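You operate a simulated robot arm through the tools that you are given. There is no shell and no other tool. Be economical: measure what you need, move in short steps, check, and stop when the job is done.

You run a simulated two-armed robot. Do the job below in one go: nothing can be reset, and whatever is moved stays where it is left.

Task
Hold the big bowl on the dining table top steady with one hand and put the orange tea packet from the cooker end of the buffet in it with the other.

Only the result counts: the job must be done as asked and must still hold three seconds after the hand-in. Knocking over, shifting, dropping, spilling or breaking anything else fails it.

Robot
Two 7-joint arms with two-finger parallel grippers on one trunk, on a base that drives. Base frame: it is fixed to the floor where the robot stands at the start and does not move with it; the origin is under the middle of the robot, x ahead of it, y to its left, z up; the surface under the hand at the start is at about z = 0.92. Units: m, degrees, N and s.
The left shoulder is at the start at [0.033, 0.101, 1.211], the right one opposite. With the tool pointing down near the work surface each hand reaches from about 0.2 to 0.52 m from the robot's upright axis, wherever it stands, measured 20 degrees to its own side. Places, roughly: big bowl [-1.75, 1.5, 0.75]. Payload 2.4 kg a hand.
The tool frame of a hand sits at the grasp point between the pads (the TCP): z along the fingers, y along the line on which they close. The tips reach 0.024 m beyond it. Largest opening 0.068 m; finger width 0.017, thickness 0.01; the body of the gripper, 0.04 by 0.07 m, starts 0.041 m behind the TCP.
Orientation is that of the tool frame in the base frame, as [roll, pitch, yaw] about the fixed x, y, z axes, in that order (R = Rz(yaw) Ry(pitch) Rx(roll)). With the fingers straight down and closing along the base's y, the tool's x points along the base's -x, its y along +y and its z along -z.

Tools
- The arms move only by the tool servo_tool. It takes "left_commands", "right_commands" or both (then of equal length, played together; a hand with none holds still); each is a list of rows, each a list of 3 entries, a list of its own where there are three numbers: the turn, a rotation vector about the base's x, y, z in degrees, then the shift along the base's x, y, z in m, then the closure, from 0 (fully open) to 1 (shut). In form: [[[rx, ry, rz], [tx, ty, tz], gripper], ...]. A call has 1 to 10 rows; each row is the pose to reach, as a shift and turn from the pose commanded when the call began. Rows are played at 5 a second. More than 0.05 m and 8.6 degrees between two rows, or a gripper value outside its range, and nothing of the call is played. A pose out of reach is approached as far as the arm can. The call stops where the force on the tool passes 40 N (or 10 N more than at its start, if that is more) or the arm is blocked; 0.2 s more then pass. Each finger travels about 0.072 m/s and halts on what it meets, pressing with about 33 N; the grip force reading is that of the motor and also rises with nothing between the fingers. The clock runs only during rows and for 0.2 s after the last one: add rows that repeat a pose to give the fingers time. It gives the time, the measured TCP pose, the force on the tool (base axes), the opening and the grip force at its end, in the units of the frame above (readings bear some noise), with the torque about the TCP (base axes, N m) and any sound that the robot's microphone picked up.
- Cameras (640 x 400 px; columns grow to the right, rows downward): "scene" is now at [0.11, 0.0418, 1.3819]; the picture's right is [0.33, -0.94, 0.00], its down [-0.55, -0.20, -0.81] and it looks along [0.76, 0.27, -0.58] (base axes); focal length 273 px, centre (320, 200). "left" rides on the left gripper at [0.084, -0.011, -0.075] in its tool frame; the picture's right is [0.13, 0.99, 0.00], its down [-0.60, 0.08, -0.79] and it looks along [-0.79, 0.10, 0.61] (tool axes); focal length 251 px, centre (320, 200). "right" rides on the right gripper at [0.084, 0.011, -0.075] in its tool frame; the picture's right is [-0.13, 0.99, 0.00], its down [-0.60, -0.08, -0.79] and it looks along [-0.79, -0.10, 0.61] (tool axes); focal length 251 px, centre (320, 200). There is no depth. A picture from a camera that has moved, and an enlarged one, comes with that camera's place and axes in the base frame and with its lens. The place of the scene camera against the robot may be out by one fixed shift of up to 0.018 m in any direction.
- camera(camera): a new picture of that camera. It takes no simulated time.
- raise_lower(by): slides the trunk up (or, below 0, down) by that many m; the arms and the scene camera ride with it, the base frame stays. It gives what a move gives, with no picture.
- roll_base(legs): drives the robot by 1 to 6 legs, each [ahead, left, turn to the left] in m, m and degrees, along the robot's own axes; the way and the turn of a leg run together, so that a leg with both is an arc; at most 1.5 m and 180 degrees a leg. The arms and the cameras ride along, it lands a little off, and it stops where it bumps. It gives what a move gives.
- pan_tilt(pan, tilt): turns the head with the scene camera to pan (to the left, within 86 degrees either way) and tilt (down, from -29 to 69), counted from straight ahead of the robot. It gives what a move gives.
- zoom(camera, box): a new picture of the part [left, top, right, bottom] of that camera's present view, enlarged. It takes no simulated time.
- hand_in(): hands the job in; it is judged then, once.

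Work in short steps. Places have to be worked out from the pictures, the camera data and where the tool is seen: move nearer, look again, correct. Check each grasp and each placing, and mend what went wrong. You have 120 turns and 108 pictures in all, those below and enlarged ones among them. Open the grippers and draw the arms clear of the work before you hand the job in, unless the task says otherwise; then end with one line.

The tools are called after ">>>" as a command line: name --argument value ..., lists and objects as JSON in quotes. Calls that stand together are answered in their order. servo_tool: Moves the arms, as the interface text tells. Its arguments: {"type":"object","properties":{"left_commands":{"type":"array","items":{"type":"array"}},"right_commands":{"type":"array","items":{"type":"array"}}},"required":[]} The other tools are called the same way: raise_lower (by) slides the trunk up or down; roll_base (legs) drives the base; pan_tilt (pan, tilt) turns the head that bears the scene camera; camera (camera) takes a picture; zoom (camera, box) takes an enlarged picture of a part of a camera's view; hand_in () hands the job in.

At the start:

```text
t: 0.0
left_eef_pos: [0.276, 0.2798, 1.1063]
left_tcp_rot: [179.9, 0.0, -180.0]
left_force: [-0.5, -0.2, -0.2]
left_moment: [0.01, 0.02, 0.02]
left_opening: 0.0678
left_grip_force: 0.0
right_eef_pos: [0.3752, -0.0198, 1.1955]
right_tcp_rot: [179.9, 0.1, 180.0]
right_force: [-0.3, 0.5, -0.9]
right_moment: [-0.02, 0.0, -0.01]
right_opening: 0.0681
right_grip_force: 0.2
trunk travel left (down, up): [-0.425, 0.424]
robot x, y, heading: [-0.0011, -0.0017, -0.0]
head pan, tilt: [19.6, 35.7]
```

scene: 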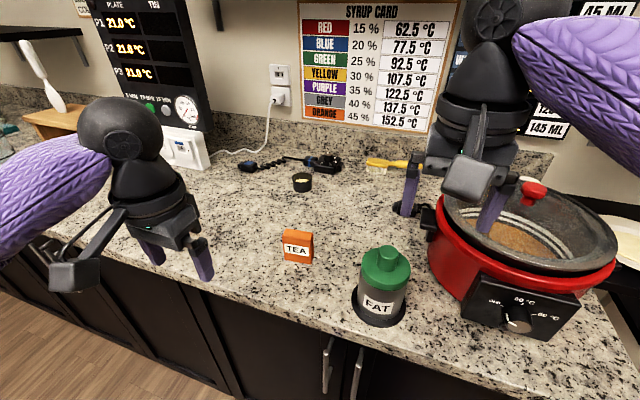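
right: 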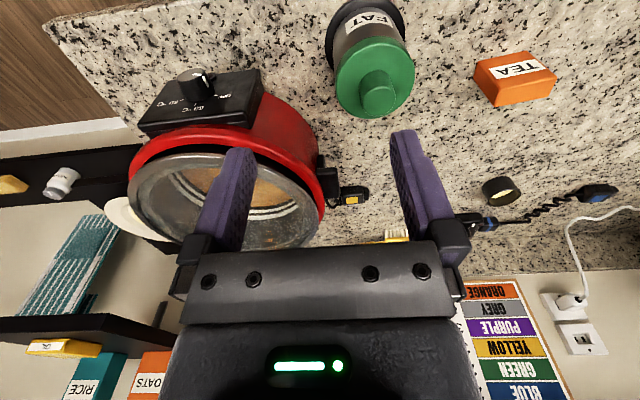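
left: 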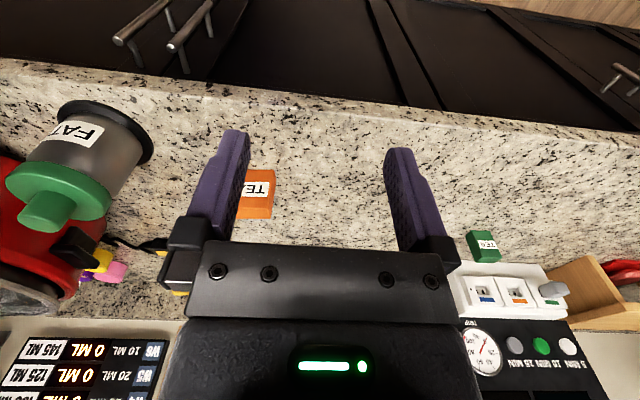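

The counter in front shows an orange TEA packet next to a red slow cooker, but I need to know which furniture is the buffet. I look around first.

>>> pan_tilt --pan 80 --tilt 20

>>> camera --camera "scene"

>>> pan_tilt --pan -60 --tilt 20

>>> camera --camera "scene"

>>> pan_tilt --pan 0 --tilt 20

>>> camera --camera "scene"

```text
t: 1.3
left_eef_pos: [0.2766, 0.279, 1.1071]
left_tcp_rot: [-180.0, 0.1, -179.9]
left_force: [-0.9, 0.6, 0.8]
left_moment: [-0.01, -0.03, 0.0]
left_opening: 0.0681
left_grip_force: 0.0
right_eef_pos: [0.3748, -0.0213, 1.1959]
right_tcp_rot: [-180.0, -0.1, -180.0]
right_force: [0.1, 0.3, -0.4]
right_moment: [-0.02, 0.01, 0.0]
right_opening: 0.068
right_grip_force: 0.0
trunk travel left (down, up): [-0.425, 0.424]
robot x, y, heading: [-0.0005, 0.0005, 0.1]
head pan, tilt: [80.0, 20.0]
```

```text
104 pictures are left
camera scene: at [0.0437, 0.1042, 1.4068], right [0.98, -0.17, 0.0], down [-0.06, -0.34, -0.94], along [0.16, 0.93, -0.34], focal length 273 px, centre (320, 200)
```

scene: 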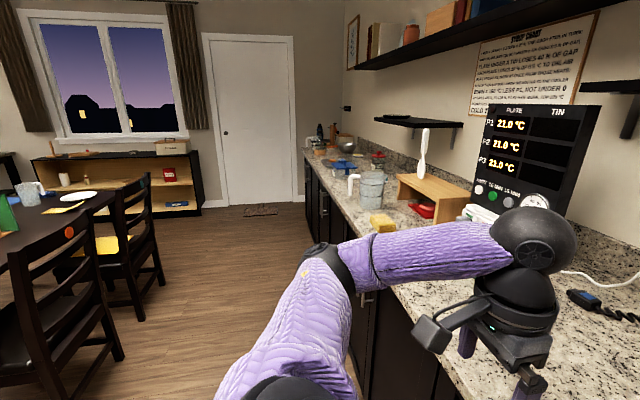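

```text
t: 3.5
left_eef_pos: [0.2762, 0.2798, 1.1076]
left_tcp_rot: [-179.9, -0.1, -179.8]
left_force: [-0.1, -0.6, 0.2]
left_moment: [-0.01, 0.0, -0.02]
left_opening: 0.068
left_grip_force: 0.1
right_eef_pos: [0.3753, -0.0211, 1.1958]
right_tcp_rot: [-179.9, 0.0, 180.0]
right_force: [-0.6, 0.2, 0.3]
right_moment: [-0.02, 0.01, 0.01]
right_opening: 0.0682
right_grip_force: 0.1
trunk travel left (down, up): [-0.425, 0.424]
robot x, y, heading: [0.0009, -0.002, -0.4]
head pan, tilt: [-60.0, 20.0]
```

```text
103 pictures are left
camera scene: at [0.074, -0.0682, 1.4069], right [-0.87, -0.5, 0.0], down [-0.17, 0.3, -0.94], along [0.47, -0.81, -0.34], focal length 273 px, centre (320, 200)
```

scene: 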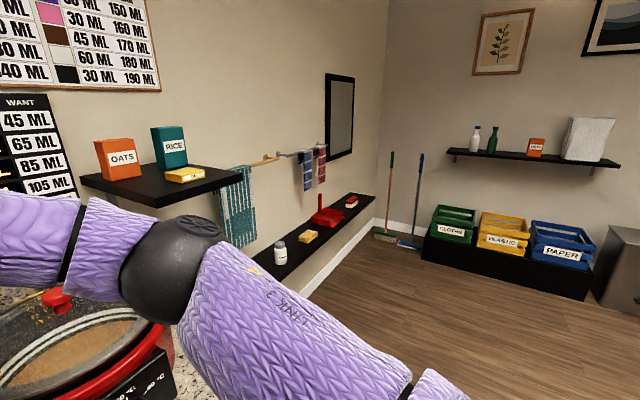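

```text
t: 4.8
left_eef_pos: [0.2749, 0.2804, 1.1063]
left_tcp_rot: [180.0, 0.0, -180.0]
left_force: [-0.1, -0.3, 1.4]
left_moment: [0.01, 0.02, 0.04]
left_opening: 0.068
left_grip_force: 0.1
right_eef_pos: [0.3759, -0.0211, 1.1961]
right_tcp_rot: [179.9, 0.0, 180.0]
right_force: [0.1, -0.1, 0.1]
right_moment: [0.02, 0.02, 0.02]
right_opening: 0.0679
right_grip_force: 0.1
trunk travel left (down, up): [-0.425, 0.424]
robot x, y, heading: [-0.0001, -0.0007, 0.0]
head pan, tilt: [0.0, 20.0]
```

```text
102 pictures are left
camera scene: at [0.1206, 0.0124, 1.4068], right [0.0, -1.0, 0.0], down [-0.34, 0.0, -0.94], along [0.94, 0.0, -0.34], focal length 273 px, centre (320, 200)
```

scene: 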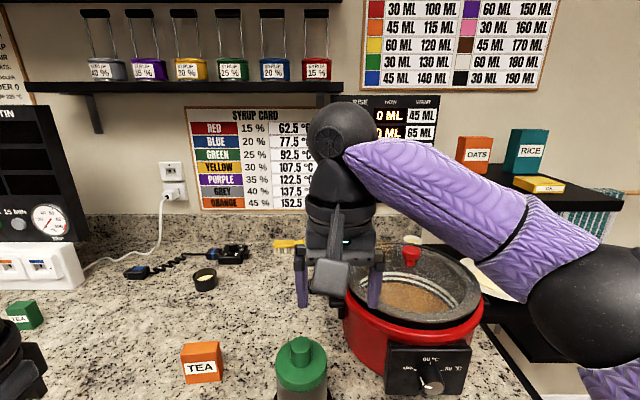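

The counter with the slow cooker at its right end is probably the buffet. Before committing, I back away and turn to check the rest of the room for other buffets or orange tea packets.

>>> roll_base --legs '[[-0.35, 0, 0], [0, 0, 150]]'

>>> pan_tilt --pan 0 --tilt 20

>>> camera --camera "scene"

>>> pan_tilt --pan 75 --tilt 20

>>> camera --camera "scene"

>>> pan_tilt --pan -50 --tilt 20

>>> camera --camera "scene"

```text
t: 13.4
left_eef_pos: [-0.724, -0.1279, 1.1064]
left_tcp_rot: [180.0, 0.0, -26.4]
left_force: [0.6, -0.4, -0.1]
left_moment: [-0.01, 0.0, 0.01]
left_opening: 0.068
left_grip_force: 0.1
right_eef_pos: [-0.6809, 0.1859, 1.197]
right_tcp_rot: [-180.0, 0.0, -26.5]
right_force: [0.1, 0.6, 0.1]
right_moment: [-0.01, -0.02, 0.02]
right_opening: 0.0681
right_grip_force: 0.1
trunk travel left (down, up): [-0.425, 0.424]
robot x, y, heading: [-0.3553, 0.0018, 153.8]
head pan, tilt: [0.0, 20.0]
```

```text
t: 14.0
left_eef_pos: [-0.7228, -0.1268, 1.1064]
left_tcp_rot: [-179.9, 0.0, -26.5]
left_force: [-0.5, 0.3, -0.3]
left_moment: [-0.03, -0.01, 0.02]
left_opening: 0.068
left_grip_force: 0.0
right_eef_pos: [-0.6801, 0.1869, 1.1959]
right_tcp_rot: [-179.9, 0.0, -26.4]
right_force: [1.1, 0.6, 0.2]
right_moment: [0.0, 0.02, -0.01]
right_opening: 0.0681
right_grip_force: 0.0
trunk travel left (down, up): [-0.425, 0.424]
robot x, y, heading: [-0.3524, -0.0037, 153.6]
head pan, tilt: [0.0, 20.0]
```

```text
101 pictures are left
camera scene: at [-0.4626, 0.0667, 1.4068], right [0.45, 0.89, 0.0], down [0.31, -0.15, -0.94], along [-0.84, 0.42, -0.34], focal length 273 px, centre (320, 200)
```

scene: 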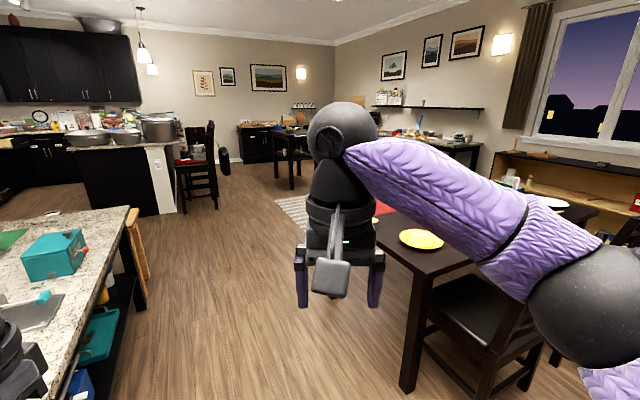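

```text
t: 15.5
left_eef_pos: [-0.724, -0.1271, 1.1067]
left_tcp_rot: [180.0, 0.0, -26.6]
left_force: [-0.4, -0.1, -0.1]
left_moment: [0.02, 0.0, 0.03]
left_opening: 0.0676
left_grip_force: 0.2
right_eef_pos: [-0.6794, 0.187, 1.1955]
right_tcp_rot: [180.0, 0.1, -26.4]
right_force: [0.4, 0.8, -0.2]
right_moment: [0.02, 0.0, -0.01]
right_opening: 0.068
right_grip_force: 0.1
trunk travel left (down, up): [-0.425, 0.424]
robot x, y, heading: [-0.3526, 0.0028, 153.4]
head pan, tilt: [75.0, 20.0]
```

```text
100 pictures are left
camera scene: at [-0.441, -0.0446, 1.4068], right [-0.75, 0.66, 0.0], down [0.23, 0.26, -0.94], along [-0.62, -0.7, -0.34], focal length 273 px, centre (320, 200)
```

scene: 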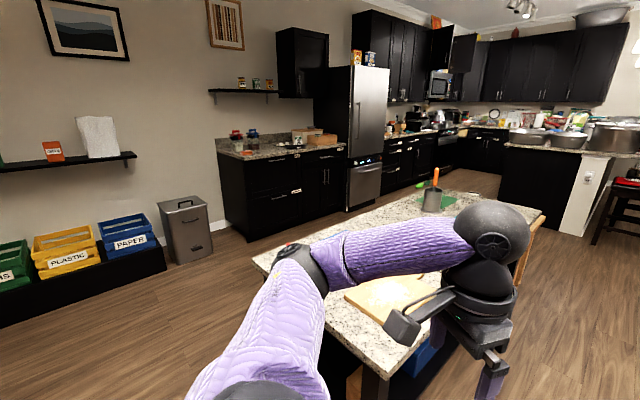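

```text
t: 17.5
left_eef_pos: [-0.7242, -0.1267, 1.1062]
left_tcp_rot: [180.0, 0.0, -26.5]
left_force: [-0.4, -0.6, -0.4]
left_moment: [-0.01, -0.02, 0.01]
left_opening: 0.068
left_grip_force: 0.1
right_eef_pos: [-0.6796, 0.1861, 1.1952]
right_tcp_rot: [180.0, 0.0, -26.5]
right_force: [-0.4, -0.2, -0.1]
right_moment: [0.0, 0.04, -0.03]
right_opening: 0.068
right_grip_force: 0.0
trunk travel left (down, up): [-0.425, 0.424]
robot x, y, heading: [-0.3546, 0.0022, 153.2]
head pan, tilt: [-50.0, 20.0]
```

```text
99 pictures are left
camera scene: at [-0.401, 0.1157, 1.4068], right [0.97, 0.23, 0.0], down [0.08, -0.33, -0.94], along [-0.22, 0.91, -0.34], focal length 273 px, centre (320, 200)
```

scene: 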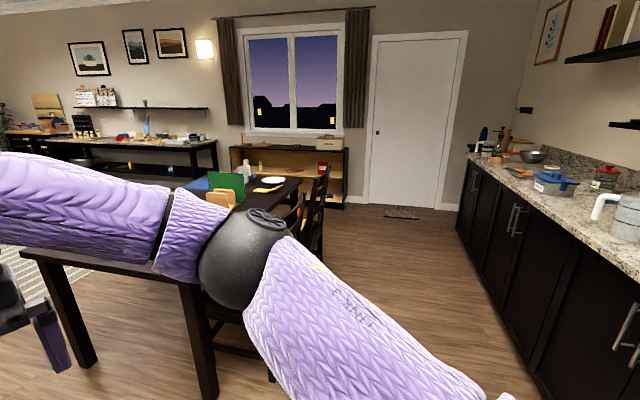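

Orange tea next to the red slow cooker, with a green tea further along the same counter, fits the description, so that counter is the buffet. I drive back toward it, turning right again.

>>> roll_base --legs '[[0, 0, -150]]'

>>> pan_tilt --pan 25 --tilt 35

>>> camera --camera "scene"

```text
t: 23.9
left_eef_pos: [-0.1173, 0.3138, 1.1068]
left_tcp_rot: [-180.0, 0.0, -172.4]
left_force: [-0.3, -0.1, -1.3]
left_moment: [0.01, -0.02, 0.0]
left_opening: 0.0682
left_grip_force: 0.1
right_eef_pos: [0.022, 0.0301, 1.1958]
right_tcp_rot: [180.0, 0.0, -172.4]
right_force: [0.3, -0.1, 0.3]
right_moment: [-0.01, 0.02, 0.0]
right_opening: 0.0682
right_grip_force: 0.0
trunk travel left (down, up): [-0.425, 0.424]
robot x, y, heading: [-0.352, 0.0006, 7.6]
head pan, tilt: [-50.0, 20.0]
```

```text
t: 25.4
left_eef_pos: [-0.1179, 0.3137, 1.1065]
left_tcp_rot: [-180.0, 0.1, -172.4]
left_force: [-1.3, -0.7, 0.4]
left_moment: [0.02, 0.0, 0.02]
left_opening: 0.068
left_grip_force: 0.0
right_eef_pos: [0.0222, 0.0304, 1.1962]
right_tcp_rot: [180.0, 0.0, -172.5]
right_force: [0.0, 0.2, 0.0]
right_moment: [-0.02, -0.03, 0.02]
right_opening: 0.0682
right_grip_force: 0.0
trunk travel left (down, up): [-0.425, 0.424]
robot x, y, heading: [-0.3544, 0.0013, 7.6]
head pan, tilt: [25.0, 35.0]
```

```text
98 pictures are left
camera scene: at [-0.2515, 0.0639, 1.383], right [0.54, -0.84, 0.0], down [-0.48, -0.31, -0.82], along [0.69, 0.44, -0.57], focal length 273 px, centre (320, 200)
```

scene: 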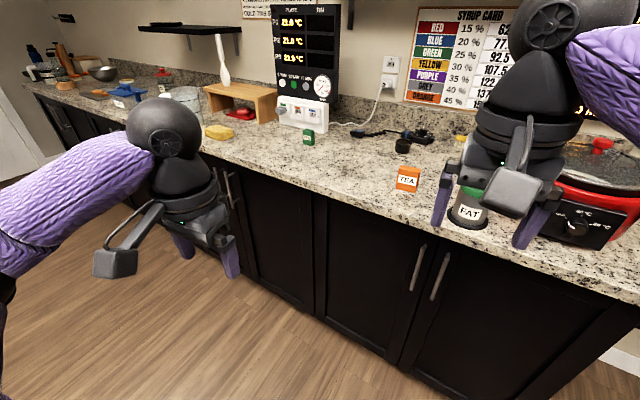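

The view is clear. I straighten up and drive up to the counter so the left hand can reach the packet, judged near (0.50, 0.23).

>>> roll_base --legs '[[0, 0, -7.6], [0.4, 0.05, 0]]'

>>> pan_tilt --pan 15 --tilt 50

>>> camera --camera "scene"

>>> camera --camera "left"

```text
t: 28.5
left_eef_pos: [0.3134, 0.3318, 1.106]
left_tcp_rot: [180.0, 0.0, -179.8]
left_force: [1.0, -0.3, 0.4]
left_moment: [0.03, 0.01, 0.02]
left_opening: 0.068
left_grip_force: 0.0
right_eef_pos: [0.4144, 0.0322, 1.1946]
right_tcp_rot: [180.0, 0.0, -179.8]
right_force: [0.2, 0.0, 0.0]
right_moment: [-0.02, 0.02, -0.01]
right_opening: 0.0677
right_grip_force: 0.1
trunk travel left (down, up): [-0.425, 0.424]
robot x, y, heading: [0.0377, 0.052, 0.3]
head pan, tilt: [25.0, 35.0]
```

```text
t: 29.3
left_eef_pos: [0.3129, 0.3313, 1.1067]
left_tcp_rot: [-180.0, 0.0, -179.8]
left_force: [0.0, 0.3, -0.1]
left_moment: [0.0, -0.01, 0.0]
left_opening: 0.0681
left_grip_force: 0.0
right_eef_pos: [0.4141, 0.0319, 1.196]
right_tcp_rot: [-180.0, -0.1, -179.8]
right_force: [0.6, 0.8, -0.7]
right_moment: [-0.03, 0.01, 0.01]
right_opening: 0.068
right_grip_force: 0.1
trunk travel left (down, up): [-0.425, 0.424]
robot x, y, heading: [0.0401, 0.053, 0.4]
head pan, tilt: [15.0, 50.0]
```

```text
97 pictures are left
camera scene: at [0.1399, 0.0837, 1.3613], right [0.26, -0.96, 0.0], down [-0.74, -0.2, -0.64], along [0.62, 0.17, -0.77], focal length 273 px, centre (320, 200)
```

scene: 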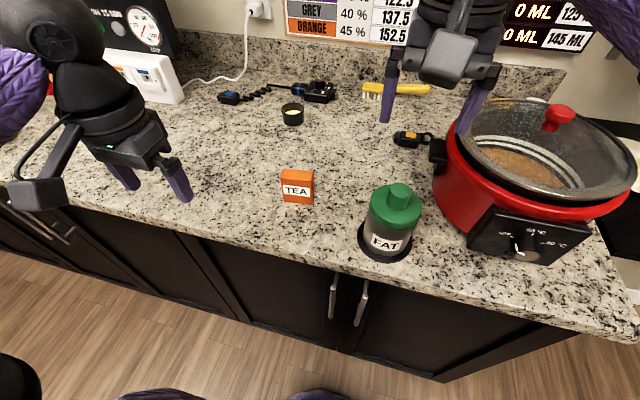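

```text
96 pictures are left
camera left: at [0.2287, 0.321, 1.1813], right [-0.13, 0.99, 0.0], down [0.6, 0.08, 0.79], along [0.79, 0.11, -0.61], focal length 251 px, centre (320, 200)
```

left: 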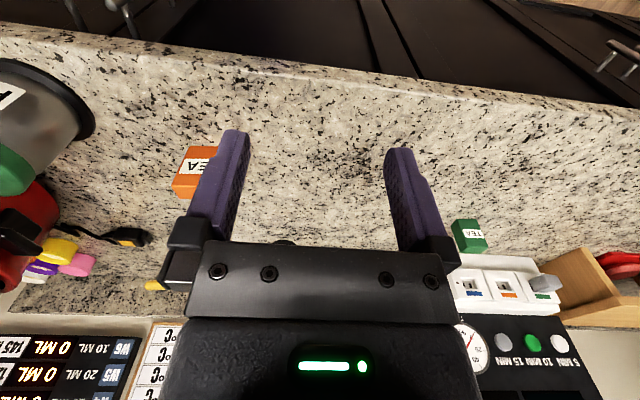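

I zoom in on the packet to get its shape and orientation.

>>> zoom --camera "scene" --box '[250, 145, 350, 220]'

>>> zoom --camera "left" --box '[140, 110, 260, 230]'

```text
5.33 times, centred on (300, 182) of scene
camera zoom: at [0.1399, 0.0837, 1.3613], right [0.26, -0.96, 0.0], down [-0.74, -0.2, -0.64], along [0.62, 0.17, -0.77], focal length 1455 px, centre (427, 293)
```

zoom: 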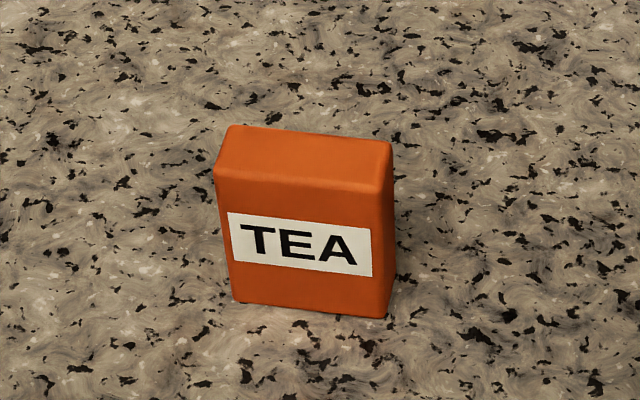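

```text
3.33 times, centred on (200, 170) of left
camera zoom: at [0.2287, 0.321, 1.1813], right [-0.13, 0.99, 0.0], down [0.6, 0.08, 0.79], along [0.79, 0.11, -0.61], focal length 838 px, centre (720, 300)
```

zoom: 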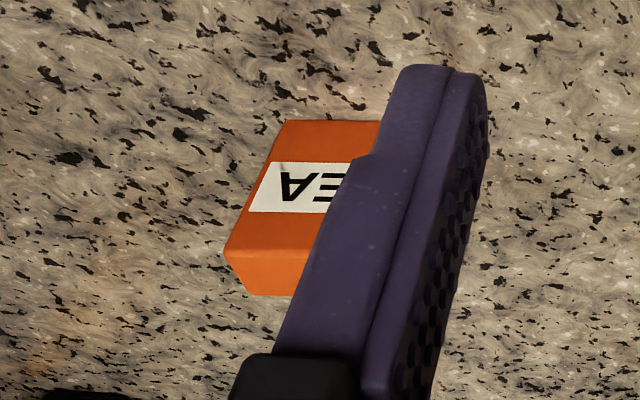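

The packet stands with its broad face toward me, about 0.06 wide, 0.024 thick and 0.073 tall, centred near (0.487, 0.224) and turned about 8° CCW. I turn the left hand to close across its thickness and move it above.

>>> servo_tool --left_commands '[[[0, 0, -8.25], [0.017, -0.011, 0], 0], [[0, 0, -16.5], [0.035, -0.022, 0], 0], [[0, 0, -24.75], [0.052, -0.032, 0], 0], [[0, 0, -33], [0.07, -0.043, 0], 0], [[0, 0, -41.25], [0.087, -0.054, 0], 0], [[0, 0, -49.5], [0.104, -0.065, 0], 0], [[0, 0, -57.75], [0.122, -0.076, 0], 0], [[0, 0, -66], [0.139, -0.086, 0], 0], [[0, 0, -74.25], [0.157, -0.097, 0], 0], [[0, 0, -82.5], [0.174, -0.108, 0], 0]]'

>>> camera --camera "left"

>>> camera --camera "scene"

```text
t: 30.4
left_eef_pos: [0.395, 0.2796, 1.1075]
left_tcp_rot: [-180.0, 0.5, 142.3]
left_force: [0.3, -0.5, -0.4]
left_moment: [0.05, -0.06, 0.09]
left_opening: 0.0681
left_grip_force: 0.1
right_eef_pos: [0.4139, 0.0333, 1.1967]
right_tcp_rot: [-180.0, 0.0, -179.8]
right_force: [-1.1, -0.5, -0.3]
right_moment: [0.01, 0.01, 0.04]
right_opening: 0.0682
right_grip_force: 0.0
trunk travel left (down, up): [-0.425, 0.424]
robot x, y, heading: [0.0379, 0.0486, 0.1]
head pan, tilt: [15.0, 50.0]
stopped in row 5 (left hand): the force on the tool passed its limit at 82 N (the readings are from after the stop); the commanded pose is now the measured one
```

```text
93 pictures are left
camera left: at [0.3213, 0.3237, 1.1818], right [0.5, 0.86, 0.0], down [0.52, -0.3, 0.8], along [0.69, -0.4, -0.6], focal length 251 px, centre (320, 200)
```

left: 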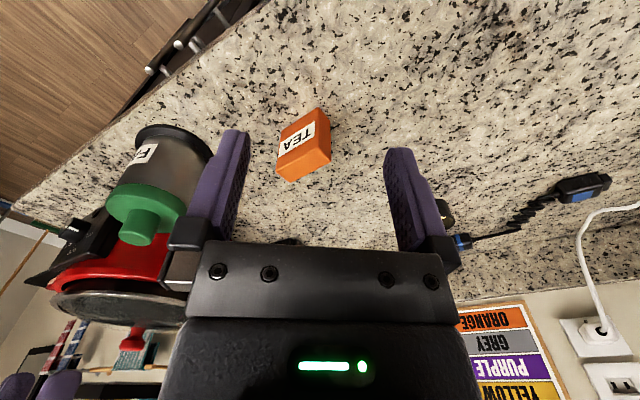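

```text
92 pictures are left
camera scene: at [0.1398, 0.0837, 1.3613], right [0.26, -0.96, 0.0], down [-0.74, -0.2, -0.64], along [0.62, 0.17, -0.77], focal length 273 px, centre (320, 200)
```

scene: 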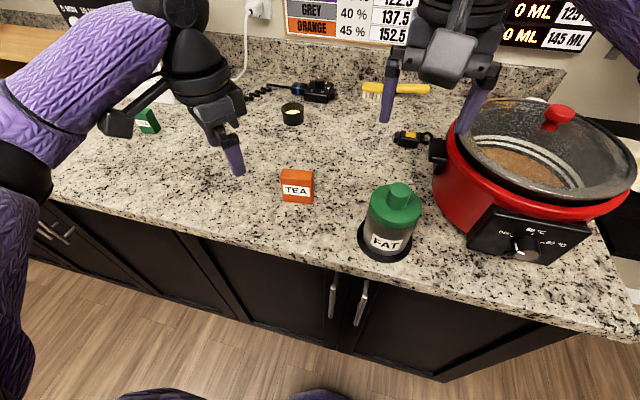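

The stop came with nothing visible near the hand, and readings are back to zero, so the cause was likely fast motion. I continue more slowly.

>>> servo_tool --left_commands '[[[0, 0, -3], [0.005, -0.003, 0], 0], [[0, 0, -7], [0.012, -0.007, 0], 0], [[0, 0, -11], [0.02, -0.012, 0], 0], [[0, 0, -15], [0.03, -0.018, 0], 0], [[0, 0, -19], [0.04, -0.024, 0], 0], [[0, 0, -23], [0.05, -0.03, 0], 0], [[0, 0, -27], [0.06, -0.036, 0], 0], [[0, 0, -31], [0.07, -0.042, 0], 0], [[0, 0, -35], [0.078, -0.047, 0], 0], [[0, 0, -38], [0.083, -0.05, 0], 0]]'

>>> camera --camera "scene"

```text
t: 30.8
left_eef_pos: [0.3984, 0.277, 1.1086]
left_tcp_rot: [-179.8, 1.0, 141.4]
left_force: [4.4, -3.2, -5.4]
left_moment: [-0.11, -0.07, 0.01]
left_opening: 0.0679
left_grip_force: 0.0
right_eef_pos: [0.4129, 0.0325, 1.195]
right_tcp_rot: [180.0, 0.0, -179.8]
right_force: [1.0, -1.1, 0.7]
right_moment: [-0.01, -0.02, -0.01]
right_opening: 0.068
right_grip_force: 0.0
trunk travel left (down, up): [-0.425, 0.424]
robot x, y, heading: [0.0407, 0.0527, 0.3]
head pan, tilt: [15.0, 50.0]
stopped in row 1 (left hand): the force on the tool passed its limit at 55 N (the readings are from after the stop); the commanded pose is now the measured one
```

```text
91 pictures are left
camera scene: at [0.1399, 0.0836, 1.3612], right [0.26, -0.96, 0.0], down [-0.74, -0.2, -0.64], along [0.62, 0.17, -0.77], focal length 273 px, centre (320, 200)
```

scene: 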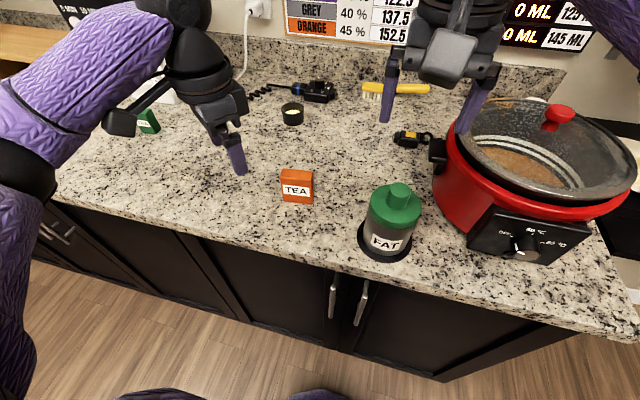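

Something still blocks the left arm; maybe its elbow is against the counter. I look to the left side.

>>> pan_tilt --pan 65 --tilt 45

>>> camera --camera "scene"

```text
t: 32.0
left_eef_pos: [0.399, 0.2781, 1.1065]
left_tcp_rot: [-179.8, 1.0, 141.6]
left_force: [5.7, -10.1, -6.1]
left_moment: [0.4, -0.13, 0.49]
left_opening: 0.068
left_grip_force: 0.0
right_eef_pos: [0.4134, 0.0316, 1.1951]
right_tcp_rot: [-179.9, 0.1, -179.8]
right_force: [-0.3, 0.5, -0.1]
right_moment: [0.0, -0.02, -0.04]
right_opening: 0.0681
right_grip_force: 0.0
trunk travel left (down, up): [-0.425, 0.424]
robot x, y, heading: [0.0358, 0.049, 0.5]
head pan, tilt: [65.0, 45.0]
```

```text
90 pictures are left
camera scene: at [0.0997, 0.1372, 1.3682], right [0.91, -0.42, 0.0], down [-0.3, -0.64, -0.71], along [0.3, 0.64, -0.71], focal length 273 px, centre (320, 200)
```

scene: 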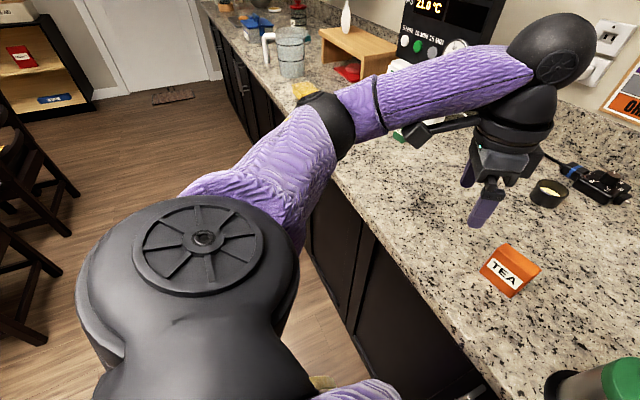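

The left elbow is right at the counter's front edge, so it's probably pressing there. I raise the trunk to lift the elbow clear.

>>> raise_lower --by 0.15

>>> camera --camera "scene"

```text
t: 32.3
left_eef_pos: [0.3981, 0.2765, 1.111]
left_tcp_rot: [-179.8, 1.4, 141.7]
left_force: [6.1, -9.4, -10.3]
left_moment: [0.21, -0.32, 0.5]
left_opening: 0.0682
left_grip_force: 0.0
right_eef_pos: [0.4133, 0.0319, 1.1979]
right_tcp_rot: [-179.9, 0.0, -179.7]
right_force: [-0.3, -0.8, 0.2]
right_moment: [-0.01, 0.01, 0.0]
right_opening: 0.0681
right_grip_force: 0.0
trunk travel left (down, up): [-0.428, 0.421]
robot x, y, heading: [0.0397, 0.0548, 0.1]
head pan, tilt: [65.0, 45.0]
stopped: the force on the tool passed its limit at 50 N (the readings are from after the stop); the commanded pose is now the measured one
```

```text
89 pictures are left
camera scene: at [0.0992, 0.1372, 1.3714], right [0.91, -0.42, 0.0], down [-0.3, -0.64, -0.71], along [0.3, 0.64, -0.71], focal length 273 px, centre (320, 200)
```

scene: 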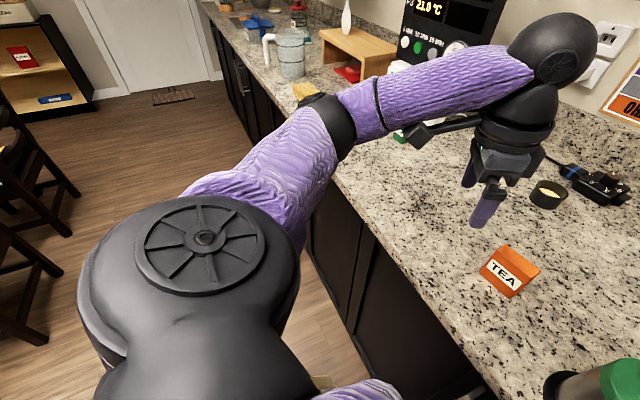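

The hand's own camera mount appears to press against its forearm (it swings left into it), so this is a self-contact. I rotate back the other way to relieve it and go on toward the opposite yaw.

>>> servo_tool --left_commands '[[[0, 0, 4], [-0.004, 0.003, 0], 0], [[0, 0, 10], [-0.01, 0.006, 0], 0], [[0, 0, 16], [-0.01, 0.006, 0], 0], [[0, 0, 22], [-0.01, 0.006, 0], 0], [[0, 0, 28], [-0.01, 0.006, 0], 0], [[0, 0, 34], [-0.01, 0.006, 0], 0], [[0, 0, 40], [-0.01, 0.006, 0], 0], [[0, 0, 46], [-0.01, 0.006, 0], 0]]'

```text
t: 34.1
left_eef_pos: [0.389, 0.2835, 1.1126]
left_tcp_rot: [-179.8, 1.3, -172.1]
left_force: [0.1, -0.3, 0.8]
left_moment: [-0.03, 0.01, 0.0]
left_opening: 0.0679
left_grip_force: 0.0
right_eef_pos: [0.4142, 0.0318, 1.1985]
right_tcp_rot: [-180.0, 0.0, -179.7]
right_force: [-0.1, 0.2, -0.6]
right_moment: [0.01, 0.02, 0.01]
right_opening: 0.068
right_grip_force: 0.1
trunk travel left (down, up): [-0.428, 0.421]
robot x, y, heading: [0.0397, 0.05, 0.3]
head pan, tilt: [65.0, 45.0]
```

Free again. I keep turning in this direction and watch for limits.

>>> servo_tool --left_commands '[[[0, 0, 5], [0, 0, 0], 0], [[0, 0, 11], [0, 0, 0], 0], [[0, 0, 17], [0, 0, 0], 0], [[0, 0, 23], [0, 0, 0], 0], [[0, 0, 29], [0, 0, 0], 0], [[0, 0, 35], [0, 0, 0], 0], [[0, 0, 41], [0, 0, 0], 0], [[0, 0, 47], [0, 0, 0], 0], [[0, 0, 53], [0, 0, 0], 0], [[0, 0, 59], [0, 0, 0], 0]]'

>>> servo_tool --left_commands '[[[0, 0, 5], [0, 0, 0], 0], [[0, 0, 11], [0, 0, 0], 0], [[0, 0, 17], [0, 0, 0], 0], [[0, 0, 23], [0, 0, 0], 0], [[0, 0, 28], [0, 0, 0], 0], [[0, 0, 30.8], [0, 0, 0], 0]]'

>>> pan_tilt --pan 30 --tilt 50

>>> camera --camera "scene"

>>> camera --camera "left"

```text
t: 36.3
left_eef_pos: [0.3879, 0.2824, 1.1095]
left_tcp_rot: [-179.8, 1.3, -113.3]
left_force: [0.2, 0.2, 0.4]
left_moment: [0.02, 0.0, -0.03]
left_opening: 0.0678
left_grip_force: 0.1
right_eef_pos: [0.4141, 0.0324, 1.1992]
right_tcp_rot: [179.9, 0.0, -179.8]
right_force: [0.5, 0.5, 0.3]
right_moment: [0.0, -0.01, 0.02]
right_opening: 0.0683
right_grip_force: 0.2
trunk travel left (down, up): [-0.428, 0.421]
robot x, y, heading: [0.0371, 0.0516, 0.2]
head pan, tilt: [65.0, 45.0]
```

```text
t: 37.7
left_eef_pos: [0.3879, 0.2827, 1.1109]
left_tcp_rot: [-179.7, 1.3, -82.5]
left_force: [-0.7, 0.8, -0.9]
left_moment: [0.0, -0.02, -0.01]
left_opening: 0.0679
left_grip_force: 0.1
right_eef_pos: [0.4141, 0.0314, 1.1988]
right_tcp_rot: [-179.9, 0.0, -179.8]
right_force: [0.5, 0.1, -0.2]
right_moment: [0.01, 0.01, 0.01]
right_opening: 0.0682
right_grip_force: 0.0
trunk travel left (down, up): [-0.428, 0.421]
robot x, y, heading: [0.037, 0.0506, -0.0]
head pan, tilt: [65.0, 45.0]
```

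```text
t: 38.7
left_eef_pos: [0.3889, 0.283, 1.1115]
left_tcp_rot: [-179.7, 1.4, -82.6]
left_force: [-0.2, -0.2, -0.7]
left_moment: [0.01, -0.02, 0.02]
left_opening: 0.0681
left_grip_force: 0.1
right_eef_pos: [0.4143, 0.0316, 1.1991]
right_tcp_rot: [-179.9, 0.0, -179.8]
right_force: [0.6, -0.5, -0.3]
right_moment: [0.03, 0.0, -0.02]
right_opening: 0.0681
right_grip_force: 0.2
trunk travel left (down, up): [-0.428, 0.421]
robot x, y, heading: [0.0365, 0.0523, 0.2]
head pan, tilt: [30.0, 50.0]
```

```text
88 pictures are left
camera scene: at [0.1317, 0.1022, 1.3644], right [0.5, -0.86, 0.0], down [-0.66, -0.39, -0.64], along [0.56, 0.32, -0.77], focal length 273 px, centre (320, 200)
```

scene: 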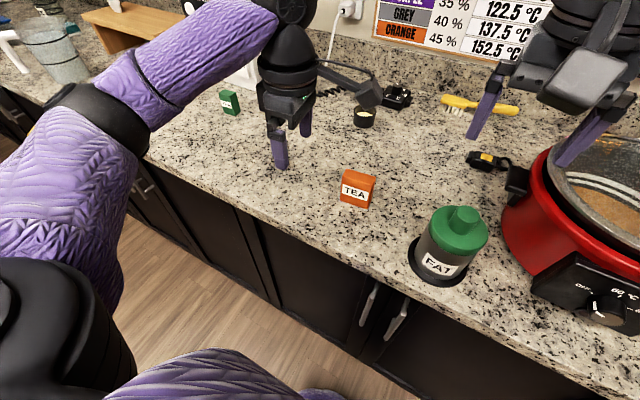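

```text
87 pictures are left
camera left: at [0.41, 0.1996, 1.1835], right [-0.97, -0.26, -0.01], down [-0.16, 0.57, 0.81], along [-0.2, 0.78, -0.59], focal length 251 px, centre (320, 200)
```

left: 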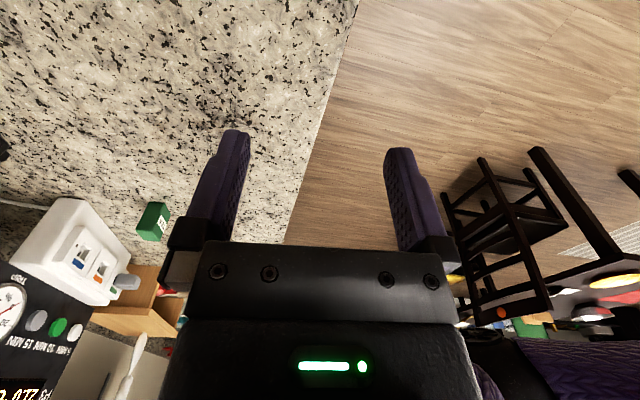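

The yaw is right now. I move above the packet and check alignment.

>>> servo_tool --left_commands '[[[0, 0, 0], [0.02, -0.012, 0], 0], [[0, 0, 0], [0.04, -0.024, 0], 0], [[0, 0, 0], [0.06, -0.036, 0], 0], [[0, 0, 0], [0.08, -0.048, 0], 0], [[0, 0, 0], [0.098, -0.059, 0], 0]]'

>>> camera --camera "scene"

>>> camera --camera "left"

>>> camera --camera "right"

```text
t: 39.9
left_eef_pos: [0.4857, 0.2222, 1.1127]
left_tcp_rot: [-179.9, 1.3, -82.4]
left_force: [0.3, 0.0, 0.7]
left_moment: [0.01, 0.0, 0.0]
left_opening: 0.0679
left_grip_force: 0.0
right_eef_pos: [0.4137, 0.0318, 1.1987]
right_tcp_rot: [-180.0, 0.0, -179.8]
right_force: [0.5, 0.4, 0.3]
right_moment: [0.0, -0.02, 0.02]
right_opening: 0.0681
right_grip_force: 0.0
trunk travel left (down, up): [-0.428, 0.421]
robot x, y, heading: [0.0421, 0.05, 0.2]
head pan, tilt: [30.0, 50.0]
```

```text
86 pictures are left
camera scene: at [0.1319, 0.1019, 1.3644], right [0.5, -0.86, 0.0], down [-0.66, -0.39, -0.64], along [0.56, 0.32, -0.77], focal length 273 px, centre (320, 200)
```

scene: 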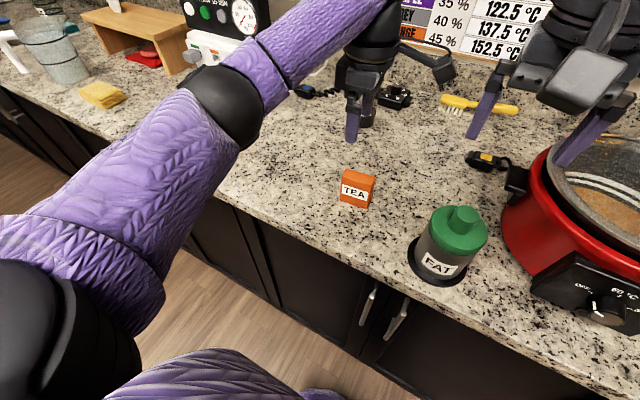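

```text
85 pictures are left
camera left: at [0.5075, 0.14, 1.1864], right [-0.97, -0.26, -0.01], down [-0.16, 0.57, 0.81], along [-0.2, 0.78, -0.59], focal length 251 px, centre (320, 200)
```

left: 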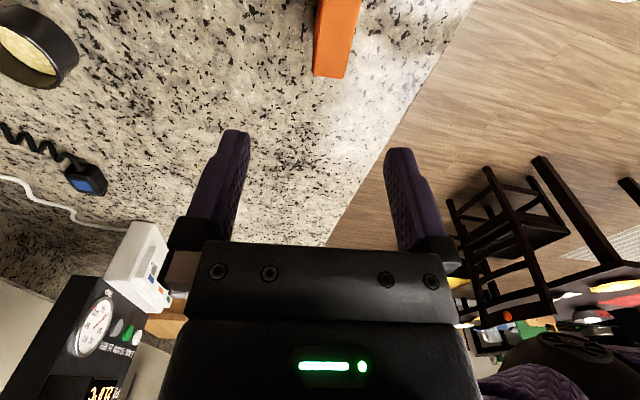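

```text
84 pictures are left
camera right: at [0.3288, 0.042, 1.2738], right [0.13, 0.99, 0.0], down [0.6, -0.08, 0.79], along [0.79, -0.1, -0.61], focal length 251 px, centre (320, 200)
```

right: 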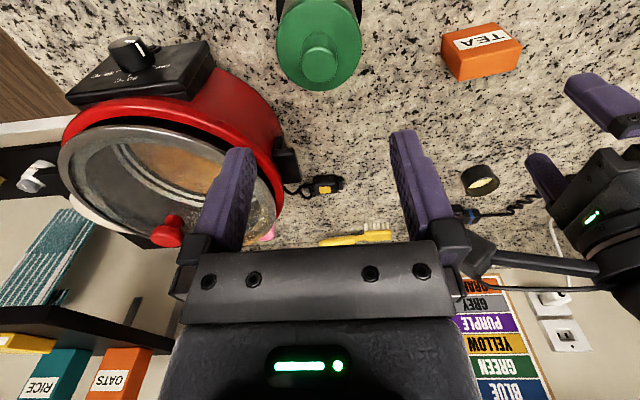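

Alignment seems a bit off in the left camera; I zoom in with the right hand's camera, which sees the packet fully, to triangulate.

>>> zoom --camera "right" --box '[420, 0, 548, 80]'

>>> zoom --camera "left" --box '[270, 0, 398, 80]'

```text
5.00 times, centred on (484, 40) of right
camera zoom: at [0.3288, 0.042, 1.2738], right [0.13, 0.99, 0.0], down [0.6, -0.08, 0.79], along [0.79, -0.1, -0.61], focal length 1257 px, centre (-500, 1000)
```

zoom: 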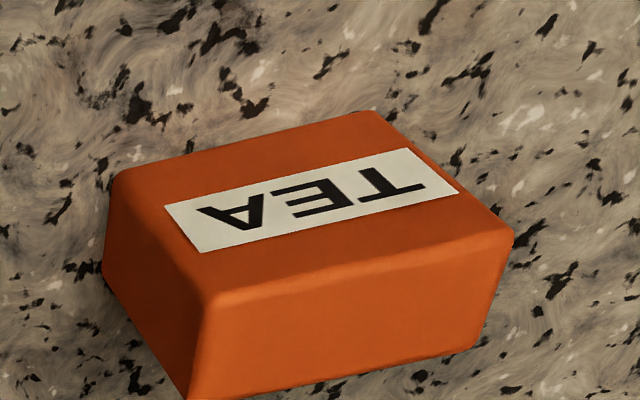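

```text
5.00 times, centred on (334, 40) of left
camera zoom: at [0.5075, 0.14, 1.1864], right [-0.97, -0.26, -0.01], down [-0.16, 0.57, 0.81], along [-0.2, 0.78, -0.59], focal length 1257 px, centre (250, 1000)
```

zoom: 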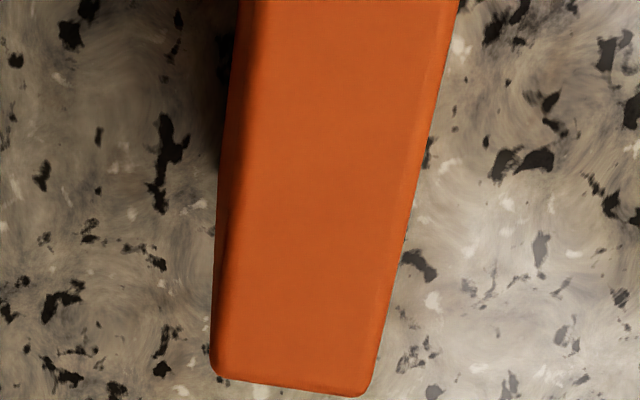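

Both hand cameras agree: packet centre about (0.480, 0.208), top at z≈0.993, yaw ≈6°. I correct and descend to z≈0.972.

>>> servo_tool --left_commands '[[[0, 0, -2], [-0.006, -0.014, -0.02], 0], [[0, 0, -2], [-0.006, -0.014, -0.05], 0], [[0, 0, -2], [-0.006, -0.014, -0.08], 0]]'

>>> pan_tilt --pan 20 --tilt 50

>>> zoom --camera "scene" --box '[240, 90, 400, 220]'

>>> camera --camera "right"

```text
t: 40.7
left_eef_pos: [0.478, 0.2098, 1.0321]
left_tcp_rot: [-179.8, 1.3, -84.4]
left_force: [0.0, 0.3, 0.0]
left_moment: [0.01, -0.03, 0.01]
left_opening: 0.0679
left_grip_force: 0.0
right_eef_pos: [0.4134, 0.0325, 1.1987]
right_tcp_rot: [180.0, 0.0, -179.8]
right_force: [0.6, -0.6, -0.1]
right_moment: [0.01, -0.04, 0.02]
right_opening: 0.0681
right_grip_force: 0.1
trunk travel left (down, up): [-0.428, 0.421]
robot x, y, heading: [0.0368, 0.0501, 0.2]
head pan, tilt: [30.0, 50.0]
```

```text
t: 41.5
left_eef_pos: [0.4788, 0.2096, 1.0334]
left_tcp_rot: [-179.7, 1.3, -84.5]
left_force: [0.2, -0.3, 0.3]
left_moment: [-0.01, -0.01, -0.01]
left_opening: 0.0678
left_grip_force: 0.0
right_eef_pos: [0.4142, 0.0311, 1.1989]
right_tcp_rot: [-180.0, 0.1, -179.8]
right_force: [0.5, -0.1, 0.5]
right_moment: [0.01, 0.0, 0.0]
right_opening: 0.0681
right_grip_force: 0.1
trunk travel left (down, up): [-0.428, 0.421]
robot x, y, heading: [0.0358, 0.0481, 0.0]
head pan, tilt: [20.0, 50.0]
```

```text
3.08 times, centred on (320, 155) of scene
camera zoom: at [0.1375, 0.09, 1.3644], right [0.35, -0.94, 0.0], down [-0.72, -0.27, -0.64], along [0.6, 0.22, -0.77], focal length 840 px, centre (320, 338)
```

zoom: 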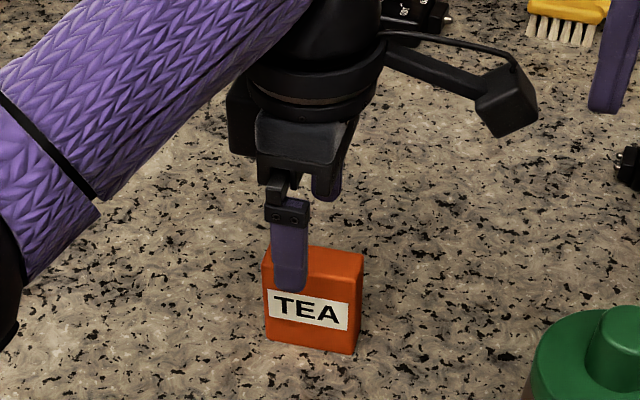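

```text
80 pictures are left
camera right: at [0.3287, 0.0423, 1.2738], right [0.13, 0.99, 0.0], down [0.6, -0.08, 0.79], along [0.79, -0.1, -0.61], focal length 251 px, centre (320, 200)
```

right: 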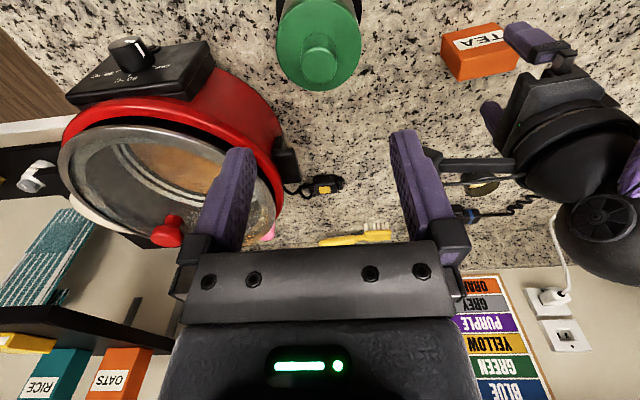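

Fingers straddle the packet well. I lower to grasp height and close.

>>> servo_tool --left_commands '[[[0, 0, 0], [0.001, -0.001, -0.02], 0], [[0, 0, 0], [0.001, -0.001, -0.04], 0], [[0, 0, 0], [0.001, -0.001, -0.06], 0], [[0, 0, 0], [0.001, -0.001, -0.06], 0.3], [[0, 0, 0], [0.001, -0.001, -0.06], 0.6], [[0, 0, 0], [0.001, -0.001, -0.06], 1], [[0, 0, 0], [0.001, -0.001, -0.06], 1], [[0, 0, 0], [0.001, -0.001, -0.06], 1]]'

>>> zoom --camera "scene" --box '[240, 90, 400, 220]'

```text
t: 43.2
left_eef_pos: [0.4803, 0.2086, 0.9738]
left_tcp_rot: [-179.8, 1.3, -84.6]
left_force: [0.5, -0.2, 1.0]
left_moment: [0.01, 0.01, -0.01]
left_opening: 0.0252
left_grip_force: 33.3
right_eef_pos: [0.4136, 0.0313, 1.1984]
right_tcp_rot: [-180.0, 0.0, -179.8]
right_force: [0.1, 0.2, -0.6]
right_moment: [0.04, 0.03, 0.04]
right_opening: 0.0682
right_grip_force: 0.0
trunk travel left (down, up): [-0.428, 0.421]
robot x, y, heading: [0.0355, 0.0509, 0.1]
head pan, tilt: [20.0, 50.0]
```

```text
3.08 times, centred on (320, 155) of scene
camera zoom: at [0.1375, 0.09, 1.3644], right [0.35, -0.94, 0.0], down [-0.72, -0.26, -0.64], along [0.6, 0.22, -0.77], focal length 840 px, centre (320, 338)
```

zoom: 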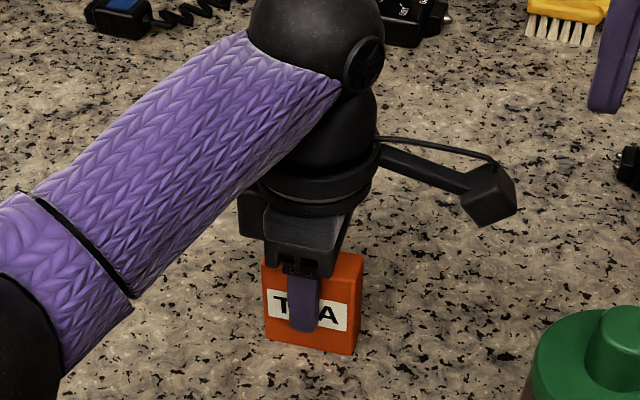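

Grasped at 25 mm opening. I lift straight up, then draw the hand back a little.

>>> servo_tool --left_commands '[[[0, 0, 0], [0, 0, 0.02], 1], [[0, 0, 0], [0, 0, 0.05], 1], [[0, 0, 0], [0, 0, 0.08], 1], [[0, 0, 0], [0, 0.0, 0.11], 1], [[0, 0, 0], [-0.03, 0.02, 0.14], 1], [[0, 0, 0], [-0.06, 0.04, 0.16], 1], [[0, 0, 0], [-0.1, 0.06, 0.16], 1]]'

>>> camera --camera "scene"

```text
t: 44.9
left_eef_pos: [0.3827, 0.2699, 1.1336]
left_tcp_rot: [-180.0, 1.3, -84.5]
left_force: [0.2, 0.6, -0.9]
left_moment: [0.0, -0.02, 0.03]
left_opening: 0.0251
left_grip_force: 33.1
right_eef_pos: [0.4117, 0.0319, 1.1977]
right_tcp_rot: [-180.0, 0.1, -179.8]
right_force: [0.1, 0.4, -1.1]
right_moment: [0.01, 0.0, 0.01]
right_opening: 0.068
right_grip_force: 0.1
trunk travel left (down, up): [-0.428, 0.421]
robot x, y, heading: [0.0347, 0.0481, 0.2]
head pan, tilt: [20.0, 50.0]
```

```text
78 pictures are left
camera scene: at [0.1369, 0.0903, 1.3644], right [0.35, -0.94, 0.0], down [-0.72, -0.27, -0.64], along [0.6, 0.22, -0.77], focal length 273 px, centre (320, 200)
```

scene: 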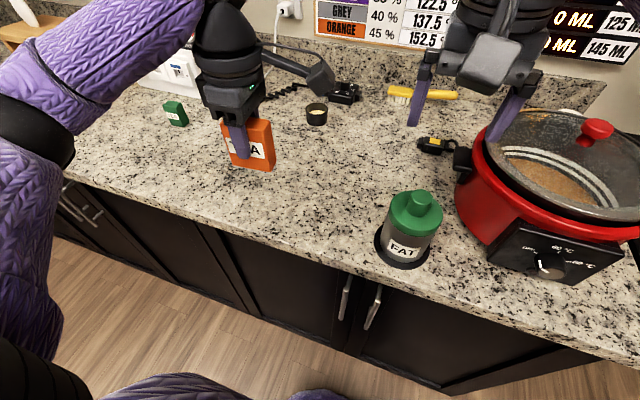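

The packet is held. I back off and turn left to face the dining table, then look.

>>> roll_base --legs '[[-0.35, 0, 0], [0, 0, 125]]'

>>> pan_tilt --pan 10 --tilt 25

>>> camera --camera "scene"

```text
t: 52.3
left_eef_pos: [-0.6798, 0.2148, 1.1318]
left_tcp_rot: [-179.7, 1.3, 39.8]
left_force: [-0.7, -0.4, -0.6]
left_moment: [0.0, 0.02, 0.01]
left_opening: 0.0253
left_grip_force: 33.4
right_eef_pos: [-0.5002, 0.372, 1.2006]
right_tcp_rot: [-180.0, 0.0, -55.5]
right_force: [0.4, 0.2, 0.6]
right_moment: [0.0, 0.01, -0.03]
right_opening: 0.068
right_grip_force: 0.1
trunk travel left (down, up): [-0.428, 0.421]
robot x, y, heading: [-0.3036, 0.0515, 124.5]
head pan, tilt: [20.0, 50.0]
```

```text
t: 53.2
left_eef_pos: [-0.6808, 0.2136, 1.133]
left_tcp_rot: [-179.8, 1.3, 39.8]
left_force: [-0.2, 0.2, -0.4]
left_moment: [0.04, 0.04, -0.02]
left_opening: 0.0253
left_grip_force: 32.7
right_eef_pos: [-0.4995, 0.372, 1.1987]
right_tcp_rot: [180.0, 0.0, -55.5]
right_force: [-0.1, 1.3, 0.3]
right_moment: [0.03, 0.03, -0.02]
right_opening: 0.0679
right_grip_force: 0.1
trunk travel left (down, up): [-0.428, 0.421]
robot x, y, heading: [-0.3027, 0.05, 124.5]
head pan, tilt: [10.0, 25.0]
```

```text
77 pictures are left
camera scene: at [-0.3859, 0.1521, 1.4018], right [0.71, 0.7, 0.0], down [0.3, -0.3, -0.91], along [-0.64, 0.65, -0.42], focal length 273 px, centre (320, 200)
```

scene: 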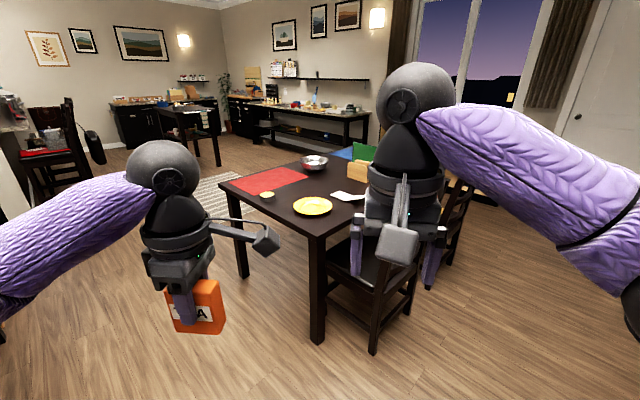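

The table is visible with a metal bowl. I zoom in on the table top.

>>> zoom --camera "scene" --box '[210, 130, 420, 260]'

```text
3.05 times, centred on (315, 195) of scene
camera zoom: at [-0.3859, 0.1521, 1.4018], right [0.71, 0.7, 0.0], down [0.3, -0.3, -0.91], along [-0.64, 0.65, -0.42], focal length 832 px, centre (335, 215)
```

zoom: 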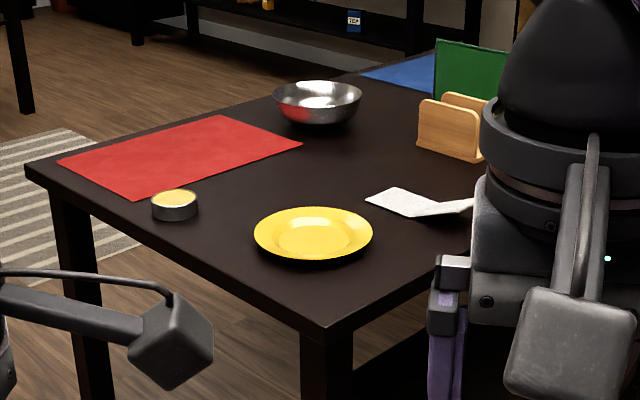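

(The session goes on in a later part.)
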